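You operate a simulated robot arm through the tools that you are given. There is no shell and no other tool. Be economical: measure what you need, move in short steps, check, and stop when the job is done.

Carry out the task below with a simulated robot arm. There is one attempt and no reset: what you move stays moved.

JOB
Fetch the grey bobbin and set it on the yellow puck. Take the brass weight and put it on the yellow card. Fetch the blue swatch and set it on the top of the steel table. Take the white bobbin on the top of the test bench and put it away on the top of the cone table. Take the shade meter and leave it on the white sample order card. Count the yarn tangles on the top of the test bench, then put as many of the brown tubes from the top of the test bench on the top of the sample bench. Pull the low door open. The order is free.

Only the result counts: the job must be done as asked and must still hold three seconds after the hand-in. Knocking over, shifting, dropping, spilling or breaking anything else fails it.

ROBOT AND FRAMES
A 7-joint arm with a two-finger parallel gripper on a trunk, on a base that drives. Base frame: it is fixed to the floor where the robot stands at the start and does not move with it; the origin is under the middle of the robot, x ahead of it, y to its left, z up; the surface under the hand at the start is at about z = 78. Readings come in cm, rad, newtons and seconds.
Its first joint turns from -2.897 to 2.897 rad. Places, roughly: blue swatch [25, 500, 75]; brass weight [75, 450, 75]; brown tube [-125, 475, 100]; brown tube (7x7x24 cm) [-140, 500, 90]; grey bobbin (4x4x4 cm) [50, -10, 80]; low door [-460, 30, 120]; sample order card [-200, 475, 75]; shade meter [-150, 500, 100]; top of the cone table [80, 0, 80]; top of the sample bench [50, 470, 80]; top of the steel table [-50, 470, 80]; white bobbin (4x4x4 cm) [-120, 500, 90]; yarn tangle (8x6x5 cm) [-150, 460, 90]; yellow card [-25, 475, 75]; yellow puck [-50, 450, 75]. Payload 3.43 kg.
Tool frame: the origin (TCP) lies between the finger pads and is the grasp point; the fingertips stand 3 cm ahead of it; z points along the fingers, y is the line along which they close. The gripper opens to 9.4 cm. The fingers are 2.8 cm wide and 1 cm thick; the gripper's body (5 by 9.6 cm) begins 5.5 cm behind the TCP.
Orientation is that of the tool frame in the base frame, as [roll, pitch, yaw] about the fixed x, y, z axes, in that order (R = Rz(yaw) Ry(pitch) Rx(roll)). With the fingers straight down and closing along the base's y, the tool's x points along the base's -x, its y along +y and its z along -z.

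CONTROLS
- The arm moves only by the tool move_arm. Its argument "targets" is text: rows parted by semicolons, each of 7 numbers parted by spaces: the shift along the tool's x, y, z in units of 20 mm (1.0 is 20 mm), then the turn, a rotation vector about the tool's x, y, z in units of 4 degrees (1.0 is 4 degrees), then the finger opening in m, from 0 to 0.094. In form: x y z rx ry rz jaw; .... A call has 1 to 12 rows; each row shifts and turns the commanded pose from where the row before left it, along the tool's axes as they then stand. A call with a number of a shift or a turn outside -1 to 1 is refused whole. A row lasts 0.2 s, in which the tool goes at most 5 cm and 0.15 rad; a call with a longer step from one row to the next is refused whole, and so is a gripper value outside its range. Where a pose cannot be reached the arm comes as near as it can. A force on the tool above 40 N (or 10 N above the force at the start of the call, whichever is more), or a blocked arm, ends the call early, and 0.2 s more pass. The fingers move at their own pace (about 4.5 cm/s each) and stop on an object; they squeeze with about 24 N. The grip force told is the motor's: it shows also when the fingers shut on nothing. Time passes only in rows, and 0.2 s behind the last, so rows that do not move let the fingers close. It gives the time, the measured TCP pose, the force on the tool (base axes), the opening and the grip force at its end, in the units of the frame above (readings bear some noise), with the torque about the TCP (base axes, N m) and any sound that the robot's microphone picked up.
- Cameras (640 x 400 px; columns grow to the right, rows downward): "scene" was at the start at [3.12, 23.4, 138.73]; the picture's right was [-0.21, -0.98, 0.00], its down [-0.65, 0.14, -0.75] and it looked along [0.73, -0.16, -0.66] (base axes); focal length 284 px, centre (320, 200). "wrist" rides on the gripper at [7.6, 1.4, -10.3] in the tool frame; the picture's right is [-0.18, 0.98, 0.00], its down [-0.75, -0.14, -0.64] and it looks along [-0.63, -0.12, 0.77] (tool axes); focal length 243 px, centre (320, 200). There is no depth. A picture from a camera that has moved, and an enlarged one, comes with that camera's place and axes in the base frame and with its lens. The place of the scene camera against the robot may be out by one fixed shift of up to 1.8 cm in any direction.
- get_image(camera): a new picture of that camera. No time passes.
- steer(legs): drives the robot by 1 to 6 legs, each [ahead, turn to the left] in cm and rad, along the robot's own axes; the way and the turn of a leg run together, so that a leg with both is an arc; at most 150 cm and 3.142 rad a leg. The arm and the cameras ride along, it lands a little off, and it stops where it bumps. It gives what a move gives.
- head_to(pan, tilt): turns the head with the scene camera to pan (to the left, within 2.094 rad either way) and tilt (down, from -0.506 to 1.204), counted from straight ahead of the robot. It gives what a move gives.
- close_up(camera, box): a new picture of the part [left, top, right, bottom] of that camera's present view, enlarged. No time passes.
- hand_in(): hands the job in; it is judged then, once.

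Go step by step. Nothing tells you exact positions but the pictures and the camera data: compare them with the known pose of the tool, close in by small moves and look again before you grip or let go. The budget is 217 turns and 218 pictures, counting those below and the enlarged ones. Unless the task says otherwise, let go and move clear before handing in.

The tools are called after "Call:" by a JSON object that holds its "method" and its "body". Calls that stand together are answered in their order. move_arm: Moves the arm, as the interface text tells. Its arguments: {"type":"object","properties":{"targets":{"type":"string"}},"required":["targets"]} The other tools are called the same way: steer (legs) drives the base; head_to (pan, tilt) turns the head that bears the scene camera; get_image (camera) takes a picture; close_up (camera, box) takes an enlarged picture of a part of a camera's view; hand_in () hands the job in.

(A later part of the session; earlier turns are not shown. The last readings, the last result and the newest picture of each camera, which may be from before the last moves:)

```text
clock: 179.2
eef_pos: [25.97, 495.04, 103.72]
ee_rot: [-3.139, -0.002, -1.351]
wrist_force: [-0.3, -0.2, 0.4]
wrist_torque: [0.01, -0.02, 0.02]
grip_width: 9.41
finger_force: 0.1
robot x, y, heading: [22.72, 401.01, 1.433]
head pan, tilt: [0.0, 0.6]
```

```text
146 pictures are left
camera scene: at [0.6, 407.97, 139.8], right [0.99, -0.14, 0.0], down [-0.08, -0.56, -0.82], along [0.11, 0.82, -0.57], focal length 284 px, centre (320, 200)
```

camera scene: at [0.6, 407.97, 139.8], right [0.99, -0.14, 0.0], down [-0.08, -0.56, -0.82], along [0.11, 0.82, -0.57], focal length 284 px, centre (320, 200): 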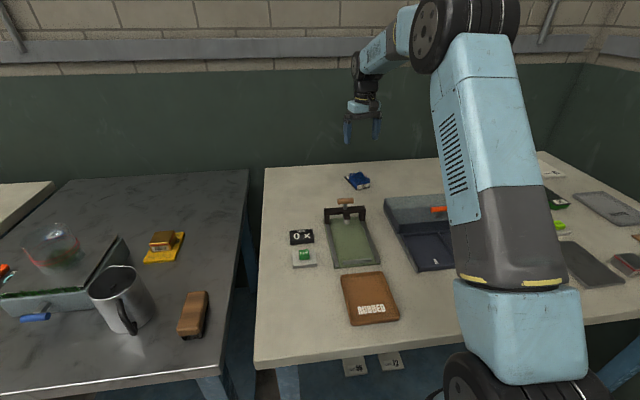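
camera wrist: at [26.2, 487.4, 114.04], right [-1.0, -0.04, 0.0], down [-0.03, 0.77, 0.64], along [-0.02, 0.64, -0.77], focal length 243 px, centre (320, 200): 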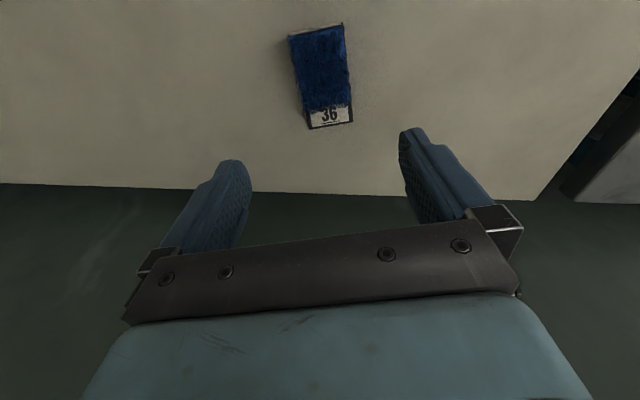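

Well aligned. Small trim and descend.

Call:
{"method": "move_arm", "body": {"targets": "0.3 0.2 0 0 0 0 0.08; 0 0 1 0 0 0 0.08; 0 0 1 0 0 0 0.08; 0 0 1 0 0 0 0.08; 0 0 1 0 0 0 0.08; 0 0 1 0 0 0 0.08"}}

Call:
{"method": "get_image", "body": {"camera": "wrist"}}

```text
clock: 180.6
eef_pos: [25.75, 494.63, 93.81]
ee_rot: [-3.139, 0.0, -1.351]
wrist_force: [0.0, -0.6, -0.3]
wrist_torque: [0.01, -0.03, -0.01]
grip_width: 8.01
finger_force: 0.0
robot x, y, heading: [22.82, 401.01, 1.434]
head pan, tilt: [0.0, 0.6]
```

```text
145 pictures are left
camera wrist: at [25.94, 486.84, 104.04], right [-1.0, -0.03, 0.0], down [-0.03, 0.77, 0.64], along [-0.02, 0.64, -0.77], focal length 243 px, centre (320, 200)
```

wrist: 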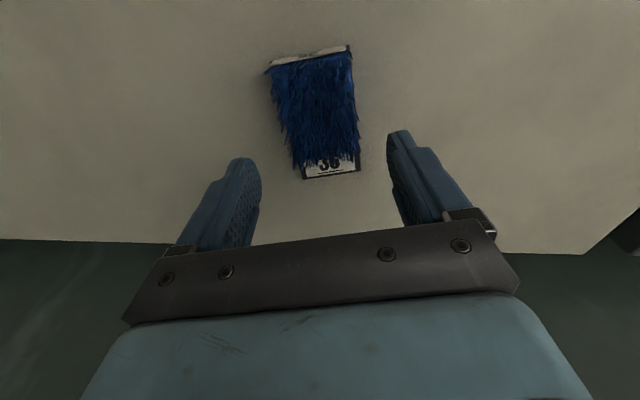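

Call:
{"method": "move_arm", "body": {"targets": "0 0 1 0 0 0 0.08; 0 0 1 0 0 0 0.08; 0 0 0.6 0 0 0 0.08; 0 0 0.2 0 0 0 0.08; 0 0 0.2 0 0 0 0.08; 0 0 0 0 0 0 0.08"}}

Call:
{"method": "get_image", "body": {"camera": "wrist"}}

```text
clock: 182.0
eef_pos: [25.63, 494.53, 87.99]
ee_rot: [-3.141, 0.002, -1.35]
wrist_force: [-1.1, 3.0, 16.6]
wrist_torque: [-0.33, 0.7, -0.1]
grip_width: 8.01
finger_force: 0.1
robot x, y, heading: [22.63, 401.11, 1.434]
head pan, tilt: [0.0, 0.6]
```

```text
144 pictures are left
camera wrist: at [25.85, 486.8, 98.24], right [-1.0, -0.03, 0.0], down [-0.03, 0.76, 0.64], along [-0.02, 0.64, -0.77], focal length 243 px, centre (320, 200)
```

wrist: 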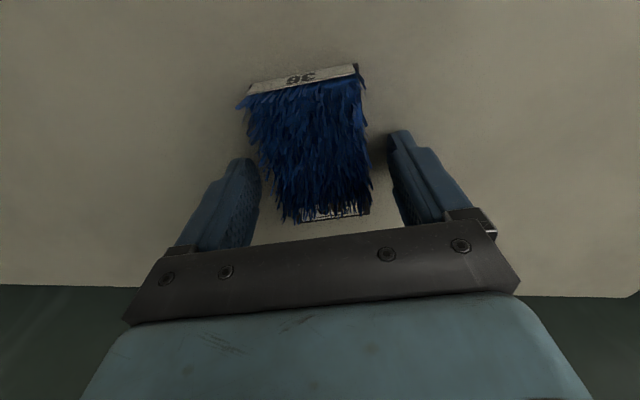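

Fingertips touched the bench (top at z 85). Raise 2 mm and close.

Call:
{"method": "move_arm", "body": {"targets": "0 0 -0.2 0 0 0 0.08; 0 0 0 0 0 0 0.05; 0 0 0 0 0 0 0.02; 0 0 0 0 0 0 0.02; 0 0 0 0 0 0 0.02; 0 0 0 0 0 0 0.02; 0 0 -0.5 0 0 0 0.02; 0 0 -1 0 0 0 0.02"}}

Call:
{"method": "get_image", "body": {"camera": "wrist"}}

```text
clock: 183.8
eef_pos: [25.53, 494.6, 91.41]
ee_rot: [3.141, -0.001, -1.353]
wrist_force: [0.2, 0.2, 0.3]
wrist_torque: [-0.01, 0.01, 0.03]
grip_width: 5.81
finger_force: 23.7
robot x, y, heading: [22.83, 401.15, 1.436]
head pan, tilt: [0.0, 0.6]
```

```text
143 pictures are left
camera wrist: at [25.86, 486.88, 101.58], right [-1.0, -0.04, 0.0], down [-0.03, 0.77, 0.64], along [-0.02, 0.64, -0.77], focal length 243 px, centre (320, 200)
```

wrist: 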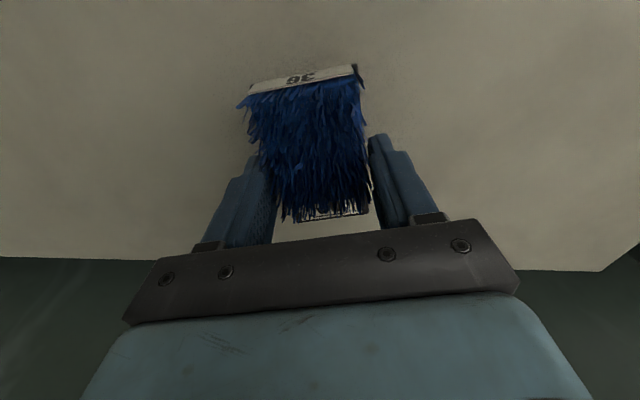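

Swatch held. Raising, squaring, then carrying it across to the free right part of the steel table.

Call:
{"method": "move_arm", "body": {"targets": "0 0 -1 0 0 0 0.02; 0 0 -1 0 0 0 0.02; 0 0 -1 0 0 0 0.02; 0 0 -1 0 0 0 0.02; 0 0 -1 0 0 0 0.02; 0 0 -1 0 0 0 0.02; 0 0 -1 0 0 0 0.02; 0 0 -1 0 0 0.79 0.02; 0 0 -1 0 0 0.79 0.02; 0 0 -1 0 0 0.79 0.02; 0 0 -1 0 0 0.79 0.02"}}

Call:
{"method": "move_arm", "body": {"targets": "0.45 0.985 0 0 0 0 0.02; 0.45 0.985 0 0 0 0 0.02; 0.45 0.985 0 0 0 0 0.02; 0.45 0.985 0 0 0 0 0.02; 0.45 0.985 0 0 0 0 0.02; 0.45 0.985 0 0 0 0 0.02; 0.45 0.985 0 0 0 0 0.02; 0.45 0.985 0 0 0 0 0.02; 0.45 0.985 0 0 0 0 0.02; 0.45 0.985 0 0 0 0 0.02; 0.45 0.985 0 0 0 0 0.02; 0.45 0.985 0 0 0 0 0.02"}}

Call:
{"method": "move_arm", "body": {"targets": "0.45 0.985 0 0 0 0 0.02; 0.45 0.985 0 0 0 0 0.02; 0.45 0.985 0 0 0 0 0.02; 0.45 0.985 0 0 0 0 0.02; 0.45 0.985 0 0 0 0 0.02; 0.45 0.985 0 0 0 0 0.02; 0.45 0.985 0 0 0 0 0.02; 0.45 0.985 0 0 0 0 0.02; 0.45 0.985 0 0 0 0 0.02; 0.45 0.985 0 0 0 0 0.02; 0.45 0.985 0 0 0 0 0.02; 0.45 0.985 0 0 0 0 0.02"}}

Call:
{"method": "get_image", "body": {"camera": "wrist"}}

Call:
{"method": "get_image", "body": {"camera": "scene"}}

```text
clock: 186.2
eef_pos: [25.7, 494.41, 113.26]
ee_rot: [-3.141, -0.002, -1.573]
wrist_force: [-0.1, 0.2, 0.1]
wrist_torque: [-0.02, 0.0, -0.01]
grip_width: 5.79
finger_force: 23.7
robot x, y, heading: [22.7, 401.28, 1.432]
head pan, tilt: [0.0, 0.6]
```

```text
clock: 188.8
eef_pos: [1.9, 483.57, 113.14]
ee_rot: [-3.141, 0.001, -1.572]
wrist_force: [0.2, -0.2, -0.1]
wrist_torque: [0.0, 0.01, -0.01]
grip_width: 5.81
finger_force: 23.7
robot x, y, heading: [22.59, 401.19, 1.432]
head pan, tilt: [0.0, 0.6]
```

```text
clock: 191.4
eef_pos: [-21.81, 472.77, 113.32]
ee_rot: [3.141, 0.0, -1.573]
wrist_force: [0.7, 0.3, -0.1]
wrist_torque: [0.0, 0.0, -0.01]
grip_width: 5.81
finger_force: 23.6
robot x, y, heading: [22.72, 401.14, 1.436]
head pan, tilt: [0.0, 0.6]
```

```text
142 pictures are left
camera wrist: at [-23.22, 465.27, 123.45], right [-0.98, 0.19, 0.0], down [0.14, 0.75, 0.64], along [0.12, 0.63, -0.77], focal length 243 px, centre (320, 200)
```

wrist: 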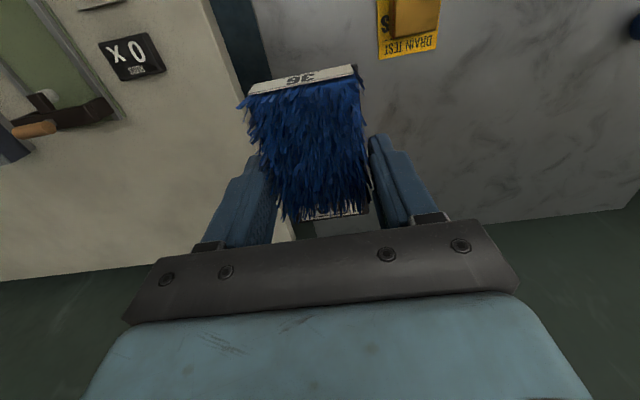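

```text
141 pictures are left
camera scene: at [0.62, 407.97, 139.8], right [0.99, -0.14, 0.0], down [-0.08, -0.56, -0.82], along [0.11, 0.82, -0.57], focal length 284 px, centre (320, 200)
```

scene: 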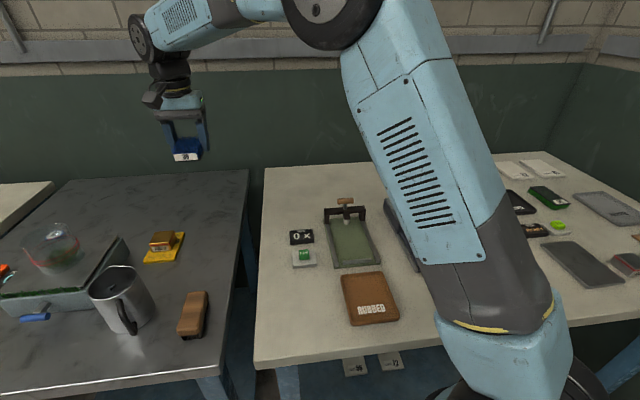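

Good free spot. Shift 1 cm left and descend.

Call:
{"method": "move_arm", "body": {"targets": "0 0.45 1 0 0 0 0.02; 0 0 1 0 0 0 0.02; 0 0 1 0 0 0 0.02; 0 0 1 0 0 0 0.02; 0 0 1 0 0 0 0.02; 0 0 1 0 0 0 0.02; 0 0 1 0 0 0 0.02; 0 0 1 0 0 0 0.02; 0 0 1 0 0 0 0.02; 0 0 1 0 0 0 0.02; 0 0 1 0 0 0 0.02; 0 0 0.4 0 0 0 0.02"}}

Call:
{"method": "get_image", "body": {"camera": "wrist"}}

Call:
{"method": "close_up", "body": {"camera": "scene", "box": [80, 150, 280, 300]}}

```text
clock: 194.0
eef_pos: [-22.53, 472.98, 90.38]
ee_rot: [3.141, -0.001, -1.57]
wrist_force: [0.0, 0.7, 0.4]
wrist_torque: [0.0, -0.02, 0.0]
grip_width: 5.81
finger_force: 24.1
robot x, y, heading: [22.5, 401.47, 1.436]
head pan, tilt: [0.0, 0.6]
```

```text
140 pictures are left
camera wrist: at [-24.03, 465.4, 100.67], right [-0.98, 0.18, 0.0], down [0.14, 0.75, 0.64], along [0.12, 0.63, -0.77], focal length 243 px, centre (320, 200)
```

wrist: 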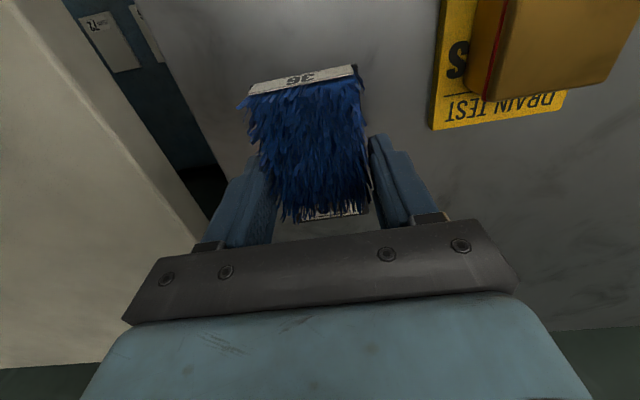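

```text
2.67 times, centred on (180, 225) of scene
camera zoom: at [0.6, 407.95, 139.8], right [0.99, -0.14, 0.0], down [-0.08, -0.56, -0.82], along [0.11, 0.82, -0.57], focal length 756 px, centre (693, 133)
```

zoom: 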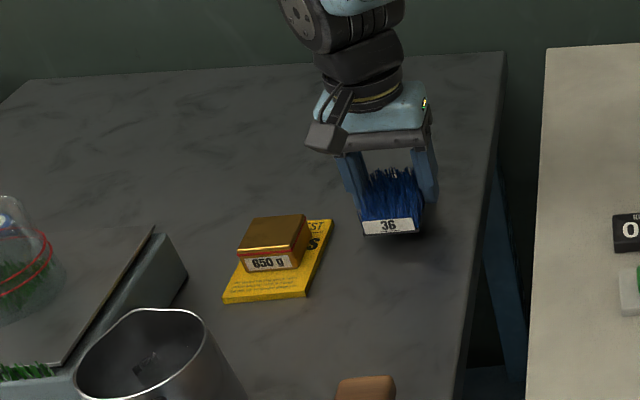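

Call:
{"method": "move_arm", "body": {"targets": "0 0 0.4 0 0 0 0.02; 0 0 0.3 0 0 0 0.02; 0 0 0.2 0 0 0 0.02; 0 0 0 0 0 0 0.02"}}

```text
clock: 195.0
eef_pos: [-22.56, 472.82, 88.6]
ee_rot: [3.142, 0.001, -1.571]
wrist_force: [-1.2, 0.5, -0.3]
wrist_torque: [0.0, 0.0, -0.02]
grip_width: 5.8
finger_force: 23.6
robot x, y, heading: [22.96, 401.25, 1.435]
head pan, tilt: [0.0, 0.6]
```

Call:
{"method": "move_arm", "body": {"targets": "0 0 0.15 0 0 0 0.02; 0 0 0.1 0 0 0 0.02; 0 0 0 0 0 0 0.02"}}

Call:
{"method": "close_up", "body": {"camera": "scene", "box": [150, 180, 250, 255]}}

```text
clock: 195.8
eef_pos: [-22.59, 472.92, 88.18]
ee_rot: [3.14, 0.0, -1.573]
wrist_force: [1.2, 0.2, 3.7]
wrist_torque: [-0.2, 0.08, -0.02]
grip_width: 5.82
finger_force: 23.7
robot x, y, heading: [22.83, 401.03, 1.433]
head pan, tilt: [0.0, 0.6]
```

```text
5.33 times, centred on (200, 218) of scene
camera zoom: at [0.6, 407.95, 139.8], right [0.99, -0.14, 0.0], down [-0.08, -0.56, -0.82], along [0.11, 0.82, -0.57], focal length 1512 px, centre (960, 107)
```

zoom: 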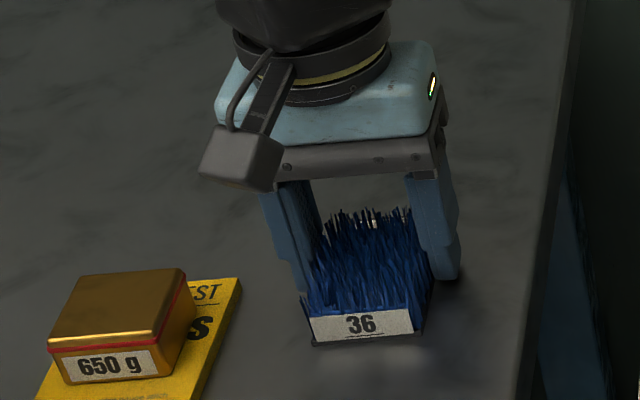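

Touching the table (3.7 N). Release and rise.

Call:
{"method": "move_arm", "body": {"targets": "0 0 0 0 0 0 0.06; 0 0 0 0 0 0 0.07; 0 0 0 0 0 0 0.07; 0 0 -0.5 0 0 0 0.07; 0 0 -1 0 0 0 0.07; 0 0 -1 0 0 0 0.07; 0 0 -1 0 0 0 0.07; 0 0 -1 0 0 0 0.07; 0 0 -1 0 0 0 0.07; 0 0 -1 0 0 0 0.07; 0 0 -1 0 0 0 0.07; 0 0 -1 0 0 0 0.07"}}

Call:
{"method": "move_arm", "body": {"targets": "1 0 -1 0 0 0 0.07; 1 0 -1 0 0 0 0.07; 0 0 -1 0 0 0 0.07; 0 0 -1 0 0 0 0.07"}}

Call:
{"method": "get_image", "body": {"camera": "scene"}}

```text
clock: 198.4
eef_pos: [-22.71, 472.93, 105.01]
ee_rot: [-3.141, -0.001, -1.572]
wrist_force: [-0.3, 0.6, -0.3]
wrist_torque: [0.03, -0.03, 0.02]
grip_width: 7.03
finger_force: 0.0
robot x, y, heading: [22.49, 401.28, 1.438]
head pan, tilt: [0.0, 0.6]
```

```text
clock: 199.4
eef_pos: [-22.71, 468.77, 113.11]
ee_rot: [-3.14, 0.0, -1.572]
wrist_force: [-0.3, -0.3, -0.3]
wrist_torque: [-0.04, -0.04, 0.03]
grip_width: 6.99
finger_force: 0.1
robot x, y, heading: [22.85, 401.28, 1.433]
head pan, tilt: [0.0, 0.6]
```

```text
137 pictures are left
camera scene: at [0.58, 407.96, 139.8], right [0.99, -0.14, 0.0], down [-0.08, -0.56, -0.82], along [0.11, 0.82, -0.57], focal length 284 px, centre (320, 200)
```

scene: 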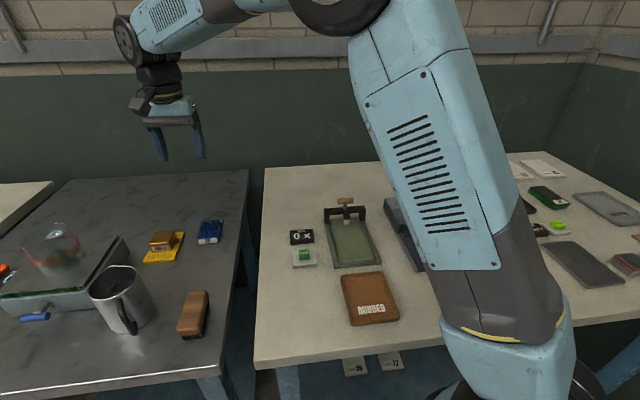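

Swatch is placed. Heading to the test bench next: back off, turn west, drive.

Call:
{"method": "steer", "body": {"legs": [[-22, 0], [0, 0.55]]}}

Call:
{"method": "steer", "body": {"legs": [[0, 0.55]]}}

Call:
{"method": "steer", "body": {"legs": [[0, 0.58]]}}

Call:
{"method": "steer", "body": {"legs": [[100, 0], [60, 0]]}}

```text
clock: 202.8
eef_pos: [-54.34, 412.75, 113.07]
ee_rot: [-3.141, 0.001, -1.016]
wrist_force: [-0.4, -0.8, 0.3]
wrist_torque: [0.01, -0.05, 0.0]
grip_width: 7.0
finger_force: 0.0
robot x, y, heading: [22.91, 380.34, 1.982]
head pan, tilt: [0.0, 0.6]
```

```text
clock: 204.9
eef_pos: [-59.93, 367.31, 113.03]
ee_rot: [3.141, 0.0, -0.462]
wrist_force: [0.4, -0.7, -0.6]
wrist_torque: [0.0, 0.02, -0.01]
grip_width: 6.98
finger_force: 0.1
robot x, y, heading: [25.03, 384.13, 2.539]
head pan, tilt: [0.0, 0.6]
```

```text
clock: 207.2
eef_pos: [-38.96, 325.03, 113.12]
ee_rot: [-3.14, -0.001, 0.092]
wrist_force: [-0.3, 0.5, -0.2]
wrist_torque: [0.0, -0.05, -0.02]
grip_width: 7.01
finger_force: 0.0
robot x, y, heading: [25.05, 387.84, 3.097]
head pan, tilt: [0.0, 0.6]
stopped in leg 1: the robot was blocked; the commanded pose is now the measured one
```

```text
clock: 215.4
eef_pos: [-196.36, 328.58, 113.15]
ee_rot: [-3.141, -0.003, 0.106]
wrist_force: [0.7, -0.6, -0.6]
wrist_torque: [0.01, -0.05, 0.01]
grip_width: 7.01
finger_force: 0.0
robot x, y, heading: [-133.67, 392.14, 3.116]
head pan, tilt: [0.0, 0.6]
```

Now turn right to face the test bench.

Call:
{"method": "steer", "body": {"legs": [[0, -0.5]]}}

Call:
{"method": "steer", "body": {"legs": [[0, -0.5]]}}

Call:
{"method": "steer", "body": {"legs": [[0, -0.5]]}}

Call:
{"method": "get_image", "body": {"camera": "scene"}}

```text
clock: 217.4
eef_pos: [-218.9, 365.35, 113.16]
ee_rot: [-3.14, -0.002, -0.381]
wrist_force: [0.9, 0.6, 0.5]
wrist_torque: [0.01, 0.02, 0.01]
grip_width: 7.0
finger_force: 0.1
robot x, y, heading: [-135.12, 389.92, 2.629]
head pan, tilt: [0.0, 0.6]
```

```text
clock: 219.3
eef_pos: [-220.07, 408.98, 113.26]
ee_rot: [-3.138, -0.001, -0.886]
wrist_force: [-1.0, -0.3, 0.4]
wrist_torque: [0.03, 0.0, -0.03]
grip_width: 6.99
finger_force: 0.0
robot x, y, heading: [-137.66, 387.77, 2.13]
head pan, tilt: [0.0, 0.6]
```

```text
clock: 221.3
eef_pos: [-199.93, 445.99, 113.24]
ee_rot: [-3.141, -0.001, -1.382]
wrist_force: [-0.7, 0.0, 0.5]
wrist_torque: [-0.02, 0.01, 0.0]
grip_width: 7.01
finger_force: 0.0
robot x, y, heading: [-141.03, 387.8, 1.642]
head pan, tilt: [0.0, 0.6]
```

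```text
136 pictures are left
camera scene: at [-164.31, 389.94, 139.8], right [1.0, 0.07, 0.0], down [0.04, -0.56, -0.82], along [-0.05, 0.82, -0.57], focal length 284 px, centre (320, 200)
```

scene: 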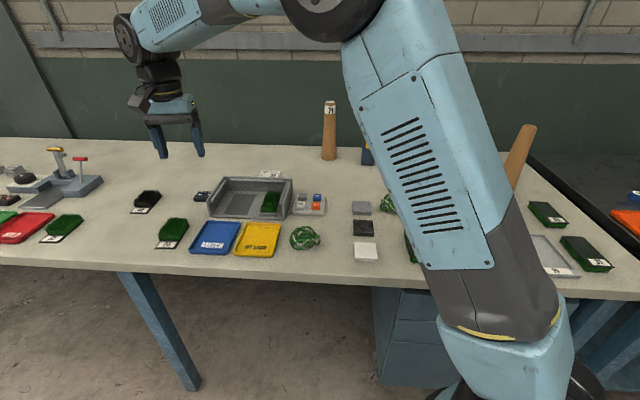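

Call:
{"method": "close_up", "body": {"camera": "scene", "box": [180, 150, 420, 270]}}

Call:
{"method": "close_up", "body": {"camera": "scene", "box": [0, 130, 240, 260]}}

Call:
{"method": "get_image", "body": {"camera": "wrist"}}

```text
2.67 times, centred on (300, 210) of scene
camera zoom: at [-164.31, 389.94, 139.8], right [1.0, 0.07, 0.0], down [0.04, -0.56, -0.82], along [-0.05, 0.82, -0.57], focal length 756 px, centre (373, 173)
```

zoom: 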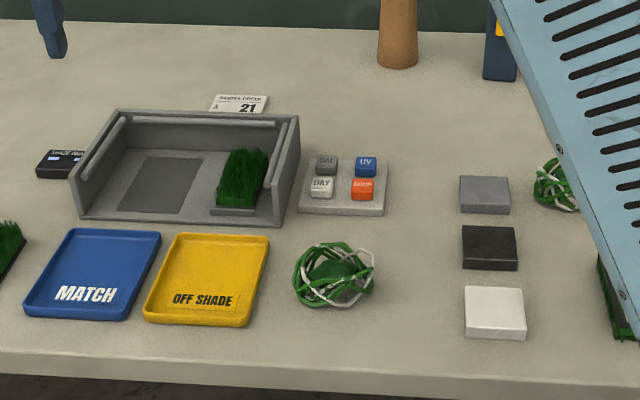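

```text
2.67 times, centred on (120, 195) of scene
camera zoom: at [-164.31, 389.94, 139.8], right [1.0, 0.07, 0.0], down [0.04, -0.56, -0.82], along [-0.05, 0.82, -0.57], focal length 756 px, centre (853, 213)
```

zoom: 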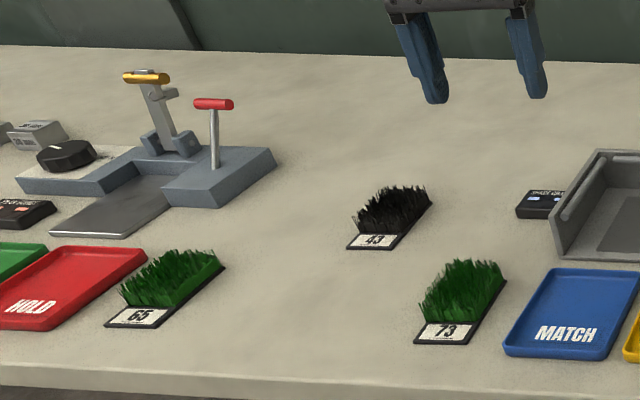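

```text
133 pictures are left
camera wrist: at [-199.92, 438.32, 123.55], right [-1.0, 0.0, 0.0], down [0.0, 0.77, 0.64], along [0.0, 0.64, -0.77], focal length 243 px, centre (320, 200)
```

wrist: 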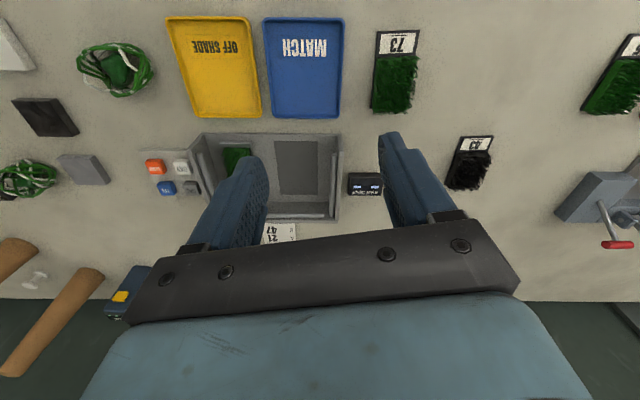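

Two tangles visible so far. Checking the whole bench left and right for more.

Call:
{"method": "head_to", "body": {"pan": 0.7, "tilt": 0.6}}

Call:
{"method": "get_image", "body": {"camera": "scene"}}

Call:
{"method": "close_up", "body": {"camera": "scene", "box": [100, 120, 420, 280]}}

```text
clock: 222.4
eef_pos: [-199.91, 445.87, 113.42]
ee_rot: [-3.14, -0.004, -1.384]
wrist_force: [0.4, 0.3, -0.4]
wrist_torque: [-0.02, -0.01, 0.02]
grip_width: 7.0
finger_force: 0.0
robot x, y, heading: [-141.28, 388.05, 1.636]
head pan, tilt: [0.7, 0.6]
```

```text
132 pictures are left
camera scene: at [-169.84, 387.46, 139.8], right [0.72, 0.69, 0.0], down [0.39, -0.41, -0.82], along [-0.57, 0.6, -0.57], focal length 284 px, centre (320, 200)
```

scene: 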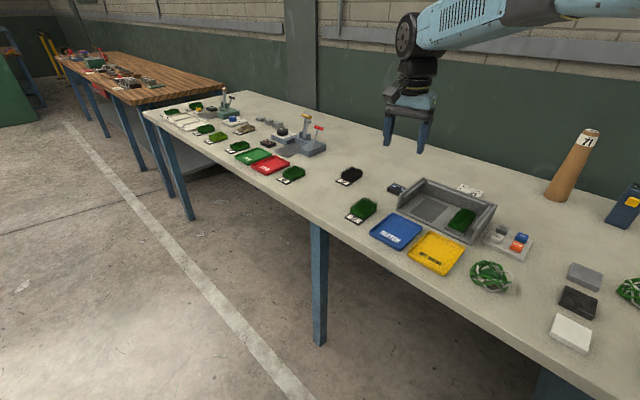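

```text
2.00 times, centred on (260, 200) of scene
camera zoom: at [-169.84, 387.46, 139.8], right [0.72, 0.69, 0.0], down [0.39, -0.41, -0.82], along [-0.57, 0.6, -0.57], focal length 567 px, centre (440, 200)
```

zoom: 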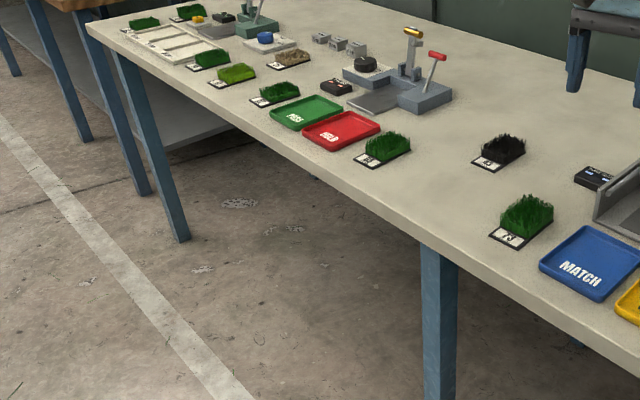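

Call:
{"method": "close_up", "body": {"camera": "scene", "box": [140, 80, 260, 160]}}

Call:
{"method": "head_to", "body": {"pan": -0.6, "tilt": 0.6}}

Call:
{"method": "get_image", "body": {"camera": "scene"}}

```text
5.00 times, centred on (200, 120) of scene
camera zoom: at [-169.84, 387.46, 139.8], right [0.72, 0.69, 0.0], down [0.39, -0.41, -0.82], along [-0.57, 0.6, -0.57], focal length 1418 px, centre (920, 600)
```

zoom: 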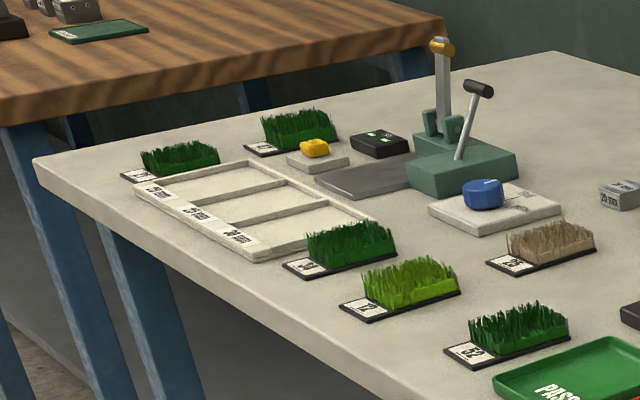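

```text
clock: 223.9
eef_pos: [-199.87, 445.93, 113.35]
ee_rot: [-3.138, -0.001, -1.384]
wrist_force: [0.9, 0.4, 0.2]
wrist_torque: [-0.01, 0.01, 0.03]
grip_width: 7.01
finger_force: 0.0
robot x, y, heading: [-141.48, 388.0, 1.637]
head pan, tilt: [-0.6, 0.6]
```

```text
129 pictures are left
camera scene: at [-159.22, 388.69, 139.8], right [0.86, -0.51, 0.0], down [-0.29, -0.49, -0.82], along [0.42, 0.71, -0.57], focal length 284 px, centre (320, 200)
```

scene: 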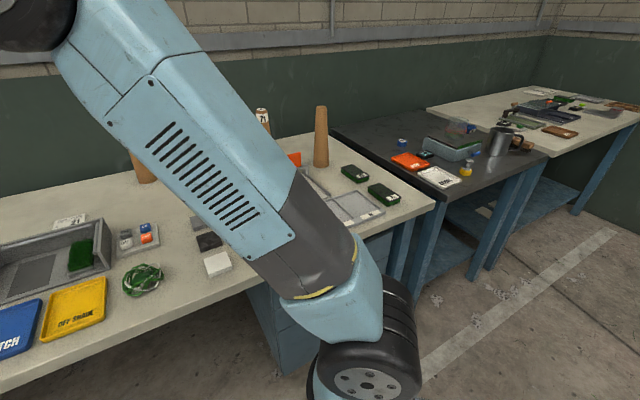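

Two tangles on the test bench, so two tubes go over. First the shade meter: moving a bit closer and bringing the arm toward it.

Call:
{"method": "steer", "body": {"legs": [[12, 0]]}}

Call:
{"method": "move_arm", "body": {"targets": "0 -1 0 0 0 0 0.094; 0 -1 0 0 0 0 0.094; 0 -1 0 0 0 0 0.094; 0 -1 0 0 0 0 0.094; 0 -1 0 0 0 0 0.094; 0 -1 0 0 0 0 0.094; 0 -1 0 0 0 0 0.094; 0 -1 0 0 0 0 0.094; 0 -1 0 0 0 0 0.094; 0 -1 0 0 0 0 0.094; 0 -1 0 0 0 0 0.094; 0 -1 0 0 0 0 0.094"}}

Call:
{"method": "head_to", "body": {"pan": 0.1, "tilt": 0.6}}

Call:
{"method": "get_image", "body": {"camera": "scene"}}

Call:
{"method": "get_image", "body": {"camera": "wrist"}}

```text
clock: 225.1
eef_pos: [-200.67, 458.2, 113.29]
ee_rot: [-3.14, -0.001, -1.384]
wrist_force: [-0.4, 0.5, -0.3]
wrist_torque: [0.01, -0.03, 0.01]
grip_width: 7.01
finger_force: 0.0
robot x, y, heading: [-142.18, 400.09, 1.636]
head pan, tilt: [-0.6, 0.6]
```

```text
clock: 227.7
eef_pos: [-177.06, 462.68, 113.57]
ee_rot: [-3.14, -0.002, -1.383]
wrist_force: [-0.1, 0.0, -1.0]
wrist_torque: [0.0, -0.04, -0.02]
grip_width: 9.4
finger_force: 0.0
robot x, y, heading: [-142.47, 399.93, 1.635]
head pan, tilt: [-0.6, 0.6]
```

```text
clock: 228.8
eef_pos: [-177.01, 462.61, 113.56]
ee_rot: [-3.141, -0.001, -1.384]
wrist_force: [0.4, 0.0, 1.0]
wrist_torque: [0.04, -0.01, 0.0]
grip_width: 9.4
finger_force: 0.1
robot x, y, heading: [-142.0, 400.25, 1.634]
head pan, tilt: [0.099, 0.6]
```

```text
128 pictures are left
camera scene: at [-165.96, 402.02, 139.8], right [0.99, 0.16, 0.0], down [0.09, -0.56, -0.82], along [-0.13, 0.81, -0.57], focal length 284 px, centre (320, 200)
```

scene: 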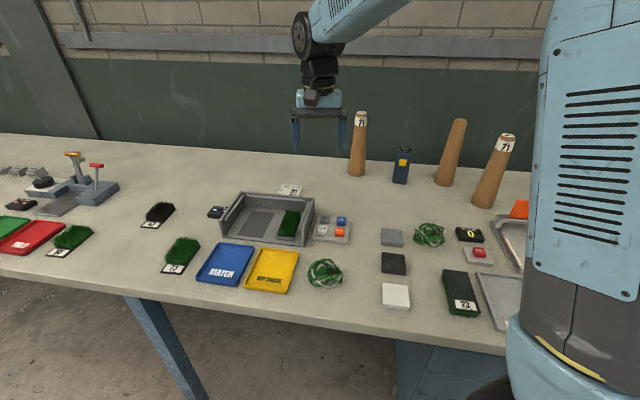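

```text
127 pictures are left
camera wrist: at [-177.07, 454.99, 123.79], right [-1.0, 0.0, 0.0], down [0.0, 0.77, 0.64], along [0.0, 0.64, -0.77], focal length 243 px, centre (320, 200)
```

wrist: 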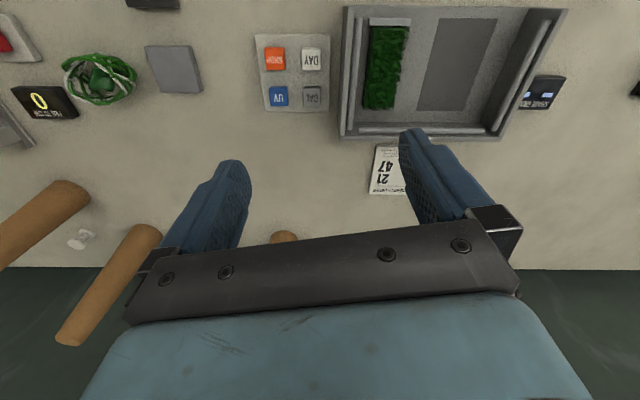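

Clear view. Zooming on the shade meter, card and tubes.

Call:
{"method": "close_up", "body": {"camera": "scene", "box": [340, 100, 540, 225]}}

Call:
{"method": "close_up", "body": {"camera": "scene", "box": [200, 140, 360, 240]}}

```text
3.20 times, centred on (440, 162) of scene
camera zoom: at [-165.96, 402.02, 139.8], right [0.99, 0.16, 0.0], down [0.09, -0.56, -0.82], along [-0.13, 0.81, -0.57], focal length 907 px, centre (-64, 320)
```

zoom: 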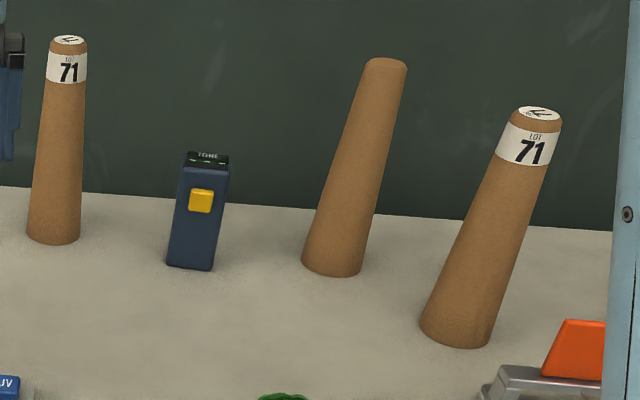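

```text
4.00 times, centred on (280, 190) of scene
camera zoom: at [-165.96, 402.02, 139.8], right [0.99, 0.16, 0.0], down [0.09, -0.56, -0.82], along [-0.13, 0.81, -0.57], focal length 1134 px, centre (480, 240)
```

zoom: 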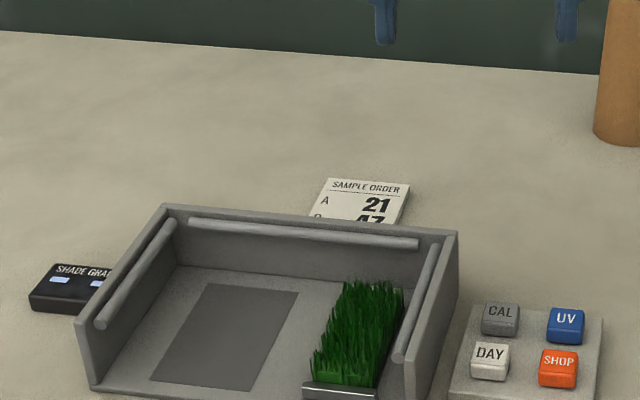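

Meter front face runs from [-154,495.5] to [-148.6,494.6]; it's about 5.4 cm wide, 13 cm tall. Inching the base forward, then moving the hand above it.

Call:
{"method": "steer", "body": {"legs": [[7, 0]]}}

Call:
{"method": "move_arm", "body": {"targets": "0 0 0 0 0 0.855 0.094; 0 0 0 0 0 0.855 0.094; 0 0 0 0 0 0.855 0.094; 0 0 0 0 0 0.855 0.094; 0 0 0 0 0 0.855 0.094; 0 0 0 0 0 0.855 0.094; -0.95 -0.6 -0.2 0 0 0 0.094; -0.95 -0.6 -0.2 0 0 0 0.094; -0.95 -0.6 -0.2 0 0 0 0.094; -0.95 -0.6 -0.2 0 0 0 0.094; -0.95 -0.6 -0.2 0 0 0 0.094"}}

Call:
{"method": "get_image", "body": {"camera": "wrist"}}

Call:
{"method": "get_image", "body": {"camera": "scene"}}

```text
clock: 229.8
eef_pos: [-177.53, 467.71, 113.61]
ee_rot: [-3.14, -0.001, -1.386]
wrist_force: [-0.1, 0.9, 1.1]
wrist_torque: [-0.07, 0.0, 0.01]
grip_width: 9.4
finger_force: 0.1
robot x, y, heading: [-142.75, 405.11, 1.586]
head pan, tilt: [0.099, 0.6]
```

```text
clock: 232.2
eef_pos: [-169.77, 475.96, 115.6]
ee_rot: [-3.14, 0.0, -1.743]
wrist_force: [-0.2, -0.6, 0.5]
wrist_torque: [0.04, -0.05, -0.01]
grip_width: 9.39
finger_force: 0.1
robot x, y, heading: [-142.59, 405.18, 1.594]
head pan, tilt: [0.099, 0.6]
```

```text
124 pictures are left
camera wrist: at [-172.44, 468.79, 125.84], right [-0.94, 0.35, 0.0], down [0.27, 0.72, 0.64], along [0.23, 0.6, -0.77], focal length 243 px, centre (320, 200)
```

wrist: 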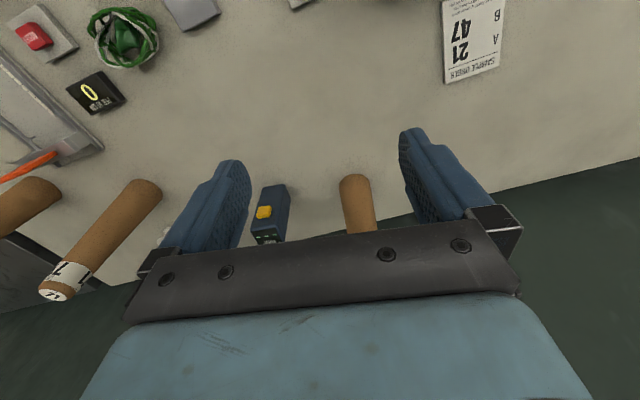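

```text
123 pictures are left
camera scene: at [-166.29, 408.19, 139.8], right [0.99, 0.11, 0.0], down [0.06, -0.56, -0.83], along [-0.09, 0.82, -0.56], focal length 284 px, centre (320, 200)
```

scene: 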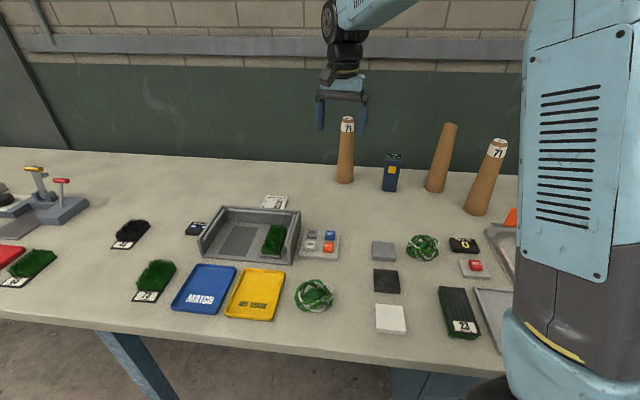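

Call:
{"method": "move_arm", "body": {"targets": "-0.9 -0.6 0 0 0 0 0.094; -0.9 -0.6 0 0 0 0 0.094; -0.9 -0.6 0 0 0 0 0.094; -0.9 -0.6 0 0 0 0 0.094; -0.9 -0.6 0 0 0 0 0.094; -0.9 -0.6 0 0 0 0 0.094; -0.9 -0.6 0 0 0 0 0.094; -0.9 -0.6 0 0 0 0 0.094; -0.9 -0.6 0 0 0 0 0.094; -0.9 -0.6 0 0 0 0 0.094; -0.9 -0.6 0 0 0 0 0.094"}}

Call:
{"method": "get_image", "body": {"camera": "wrist"}}

Call:
{"method": "close_up", "body": {"camera": "scene", "box": [320, 80, 480, 210]}}

```text
clock: 234.6
eef_pos: [-153.4, 493.22, 115.62]
ee_rot: [-3.139, -0.001, -1.742]
wrist_force: [-0.6, 0.8, 0.7]
wrist_torque: [-0.04, -0.03, 0.01]
grip_width: 9.43
finger_force: 0.1
robot x, y, heading: [-142.51, 405.42, 1.587]
head pan, tilt: [0.099, 0.6]
```

```text
122 pictures are left
camera wrist: at [-156.08, 486.02, 125.91], right [-0.94, 0.35, 0.0], down [0.27, 0.72, 0.64], along [0.23, 0.6, -0.77], focal length 243 px, centre (320, 200)
```

wrist: 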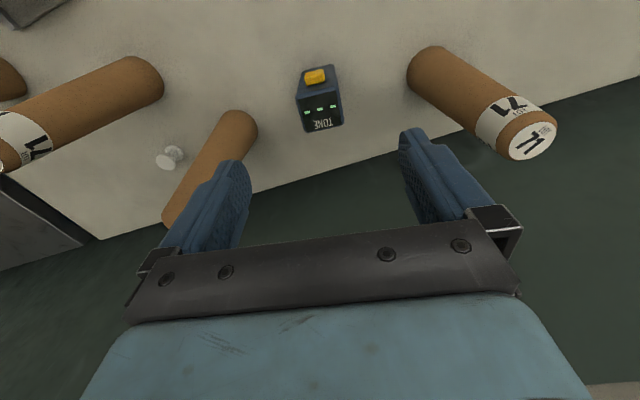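

```text
3.08 times, centred on (400, 145) of scene
camera zoom: at [-166.29, 408.2, 139.8], right [0.99, 0.11, 0.0], down [0.06, -0.56, -0.83], along [-0.09, 0.82, -0.56], focal length 872 px, centre (74, 369)
```

zoom: 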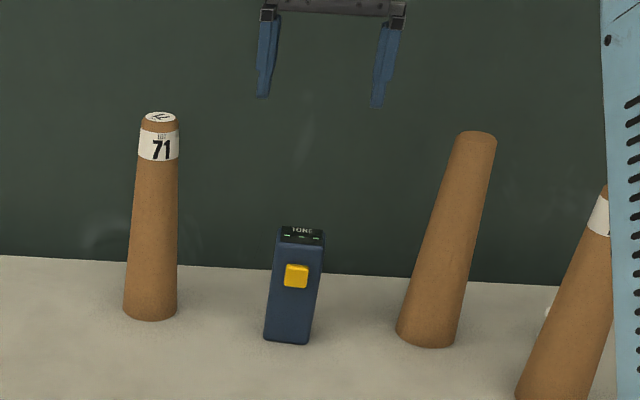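

Call:
{"method": "close_up", "body": {"camera": "wrist", "box": [270, 40, 370, 140]}}

```text
4.00 times, centred on (320, 90) of wrist
camera zoom: at [-156.08, 486.02, 125.91], right [-0.94, 0.35, 0.0], down [0.27, 0.72, 0.64], along [0.23, 0.6, -0.77], focal length 970 px, centre (320, 640)
```

zoom: 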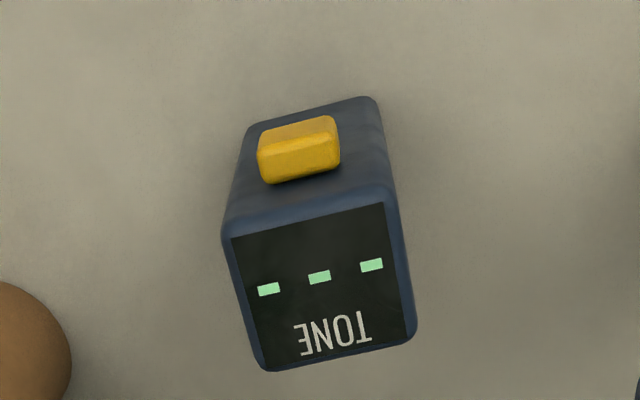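

Moving the last 2 cm over it and descending partially.

Call:
{"method": "move_arm", "body": {"targets": "-0.55 -0.14 0 0 0 0 0.094; -0.55 -0.14 0 0 0 0 0.094; 0 0 1 0 0 0 0.094; 0 0 1 0 0 0 0.094; 0 0 1 0 0 0 0.094; 0 0 1 0 0 0 0.094; 0 0 1 0 0 0 0.094; 0 0 1 0 0 0 0.094"}}

Call:
{"method": "get_image", "body": {"camera": "wrist"}}

Call:
{"method": "close_up", "body": {"camera": "scene", "box": [320, 80, 480, 210]}}

```text
clock: 236.4
eef_pos: [-152.45, 495.45, 103.61]
ee_rot: [-3.14, 0.0, -1.744]
wrist_force: [-0.3, -0.5, -0.1]
wrist_torque: [0.03, -0.01, -0.02]
grip_width: 9.38
finger_force: 0.0
robot x, y, heading: [-142.65, 405.12, 1.585]
head pan, tilt: [0.099, 0.6]
```

```text
119 pictures are left
camera wrist: at [-155.14, 488.18, 113.9], right [-0.94, 0.35, 0.0], down [0.27, 0.72, 0.64], along [0.23, 0.6, -0.77], focal length 243 px, centre (320, 200)
```

wrist: 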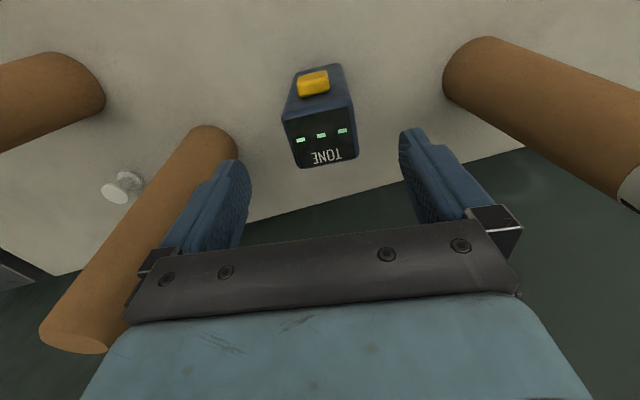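

```text
3.08 times, centred on (400, 145) of scene
camera zoom: at [-166.28, 408.21, 139.8], right [0.99, 0.11, 0.0], down [0.06, -0.56, -0.83], along [-0.09, 0.82, -0.56], focal length 872 px, centre (74, 369)
```

zoom: 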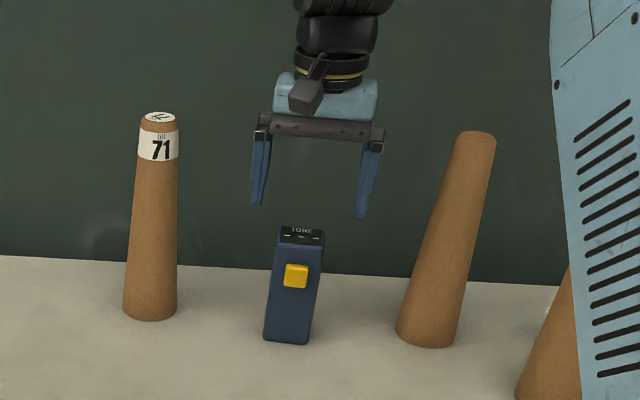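

Top of the meter is at z≈97, centred. Descend to TCP z 94 and grip.

Call:
{"method": "move_arm", "body": {"targets": "-0.1 -0.1 1 0 0 0 0.094; 0 0 1 0 0 0 0.094; 0 0 1 0 0 0 0.094; 0 0 1 0 0 0 0.094; 0 0 0.8 0 0 0 0.094; 0 0 0 0 0 0 0.03; 0 0 0 0 0 0 0.03; 0 0 0 0 0 0 0.03; 0 0 0 0 0 0 0.03; 0 0 0 0 0 0 0.03"}}

Call:
{"method": "get_image", "body": {"camera": "wrist"}}

```text
clock: 238.6
eef_pos: [-152.31, 495.6, 94.06]
ee_rot: [-3.14, -0.001, -1.745]
wrist_force: [-1.0, -0.5, 0.2]
wrist_torque: [0.1, 0.1, 0.02]
grip_width: 5.61
finger_force: 24.1
robot x, y, heading: [-142.66, 405.46, 1.584]
head pan, tilt: [0.099, 0.6]
```

```text
117 pictures are left
camera wrist: at [-155.07, 488.37, 104.35], right [-0.94, 0.35, 0.0], down [0.27, 0.72, 0.64], along [0.23, 0.6, -0.77], focal length 243 px, centre (320, 200)
```

wrist: 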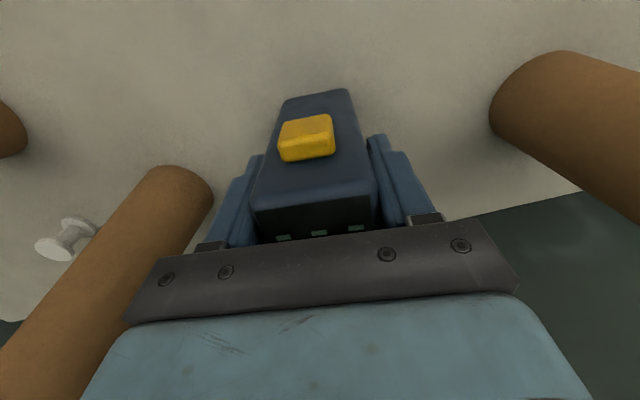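

Gripped. Lift, pull toward me clear of the tube, then go left over the card.

Call:
{"method": "move_arm", "body": {"targets": "0 0 -1 0 0 0 0.03; 0 0 -1 0 0 0 0.03; 0 0 -1 0 0 0 0.03; 0 0 -1 0 0 0 0.03; 0 0 -1 0 0 0 0.03; 0 0 -1 0 0 0 0.03; 0 0 -1 0 0 0 0.03; 1 0 -0.5 0 0 0 0.03; 1 0 0 0 0 0 0.03; 1 0 0 0 0 0 0.03; 1 0 0 0 0 0 0.03; 1 0 0 0 0 0 0.03"}}

Call:
{"method": "move_arm", "body": {"targets": "0.6 1 0 0 0 0 0.03; 0.6 1 0 0 0 0 0.03; 0.6 1 0 0 0 0 0.03; 0.6 1 0 0 0 0 0.03; 0.6 1 0 0 0 0 0.03; 0.6 1 0 0 0 0 0.03; 0.6 1 0 0 0 0 0.03; 0.6 1 0 0 0 0 0.03; 0.2 1 0 0 0 0 0.03; 0.2 1 0 0 0 0 0.03; 0.2 1 0 0 0 0 0.03; 0.2 1 0 0 0 0 0.03"}}

Call:
{"method": "get_image", "body": {"camera": "wrist"}}

Call:
{"method": "get_image", "body": {"camera": "scene"}}

```text
clock: 241.2
eef_pos: [-154.08, 485.61, 108.94]
ee_rot: [-3.139, -0.001, -1.742]
wrist_force: [0.6, 0.2, -2.6]
wrist_torque: [0.0, 0.05, 0.03]
grip_width: 5.63
finger_force: 23.9
robot x, y, heading: [-142.45, 405.3, 1.584]
head pan, tilt: [0.099, 0.6]
```

```text
clock: 243.8
eef_pos: [-179.71, 478.82, 109.16]
ee_rot: [-3.14, -0.001, -1.743]
wrist_force: [-0.4, -0.3, -2.6]
wrist_torque: [-0.03, 0.03, -0.01]
grip_width: 5.61
finger_force: 24.2
robot x, y, heading: [-142.36, 405.29, 1.587]
head pan, tilt: [0.099, 0.6]
```

```text
116 pictures are left
camera wrist: at [-182.36, 471.61, 119.36], right [-0.94, 0.35, 0.0], down [0.27, 0.72, 0.64], along [0.23, 0.6, -0.77], focal length 243 px, centre (320, 200)
```

wrist: 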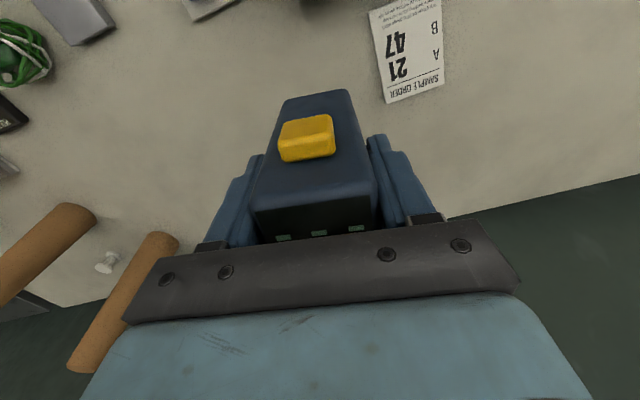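

```text
115 pictures are left
camera scene: at [-166.27, 408.23, 139.8], right [0.99, 0.11, 0.0], down [0.06, -0.56, -0.83], along [-0.09, 0.82, -0.56], focal length 284 px, centre (320, 200)
```

scene: 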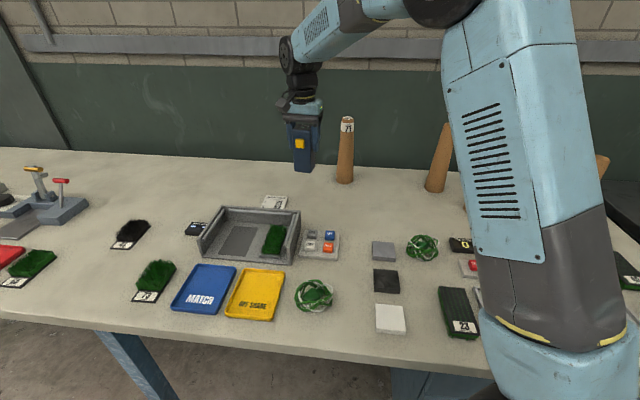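

Card centre ≈[-190.6,480.3]. Moving over and lowering partially.

Call:
{"method": "move_arm", "body": {"targets": "0.04 0.92 0 0 0 0 0.03; 0.04 0.92 0 0 0 0 0.03; 0.04 0.92 0 0 0 0 0.03; 0.04 0.92 0 0 0 0 0.03; 0.04 0.92 0 0 0 0 0.03; 0.04 0.9 0 0 0 0 0.03; 0 0 1 0 0 0 0.03; 0 0 1 0 0 0 0.03; 0 0 1 0 0 0 0.03; 0 0 1 0 0 0 0.03; 0 0 1 0 0 0 0.03"}}

Call:
{"method": "get_image", "body": {"camera": "wrist"}}

Call:
{"method": "close_up", "body": {"camera": "scene", "box": [180, 100, 340, 260]}}

```text
clock: 246.2
eef_pos: [-190.59, 480.26, 99.21]
ee_rot: [-3.14, -0.001, -1.745]
wrist_force: [-0.1, 0.1, -2.3]
wrist_torque: [-0.01, 0.0, 0.0]
grip_width: 5.59
finger_force: 24.6
robot x, y, heading: [-143.11, 404.99, 1.586]
head pan, tilt: [0.099, 0.6]
```

```text
114 pictures are left
camera wrist: at [-193.26, 473.02, 109.42], right [-0.94, 0.35, 0.0], down [0.27, 0.72, 0.64], along [0.23, 0.6, -0.77], focal length 243 px, centre (320, 200)
```

wrist: 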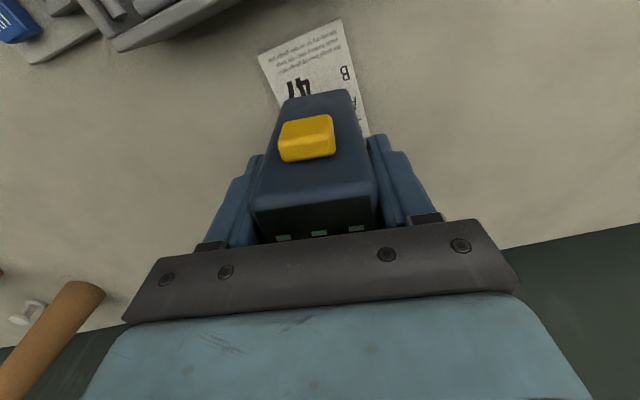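

```text
2.50 times, centred on (260, 180) of scene
camera zoom: at [-166.28, 408.23, 139.8], right [0.99, 0.11, 0.0], down [0.06, -0.56, -0.83], along [-0.09, 0.82, -0.56], focal length 709 px, centre (470, 250)
```

zoom: 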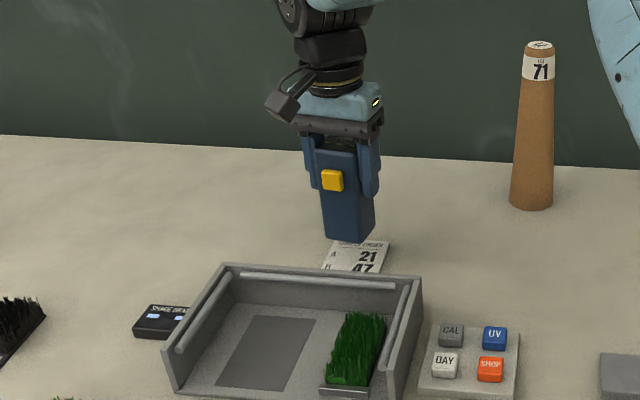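

Aligned. Lowering in finer steps.

Call:
{"method": "move_arm", "body": {"targets": "0.1 0 0.8 0 0 0 0.03; 0 0 0.8 0 0 0 0.03; 0 0 0.4 0 0 0 0.03; 0 0 0.2 0 0 0 0.03; 0 0 0 0 0 0 0.03"}}

Call:
{"method": "close_up", "body": {"camera": "scene", "box": [220, 130, 340, 230]}}

Call:
{"method": "get_image", "body": {"camera": "wrist"}}

```text
clock: 247.4
eef_pos: [-190.46, 479.95, 94.68]
ee_rot: [-3.141, 0.001, -1.744]
wrist_force: [1.0, 1.7, 18.0]
wrist_torque: [0.15, -0.09, 0.01]
grip_width: 5.64
finger_force: 24.3
robot x, y, heading: [-142.73, 405.03, 1.585]
head pan, tilt: [0.099, 0.6]
```

```text
4.00 times, centred on (280, 180) of scene
camera zoom: at [-166.24, 408.17, 139.81], right [0.99, 0.11, 0.0], down [0.06, -0.56, -0.83], along [-0.09, 0.82, -0.56], focal length 1134 px, centre (480, 280)
```

zoom: 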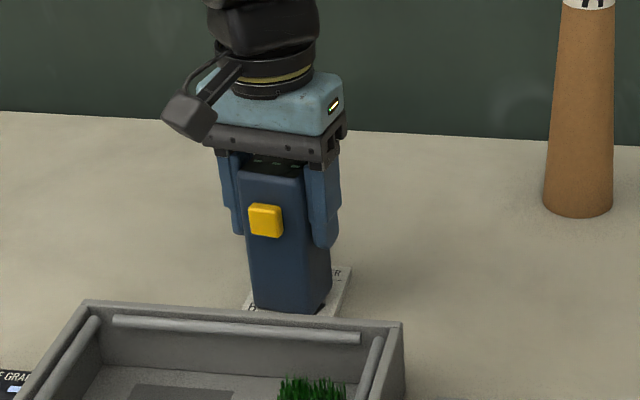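

```text
111 pictures are left
camera wrist: at [-193.21, 472.79, 104.93], right [-0.94, 0.35, 0.0], down [0.27, 0.72, 0.64], along [0.22, 0.6, -0.77], focal length 243 px, centre (320, 200)
```

wrist: 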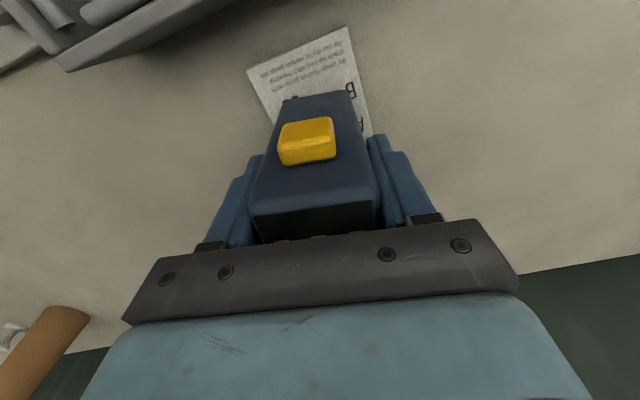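

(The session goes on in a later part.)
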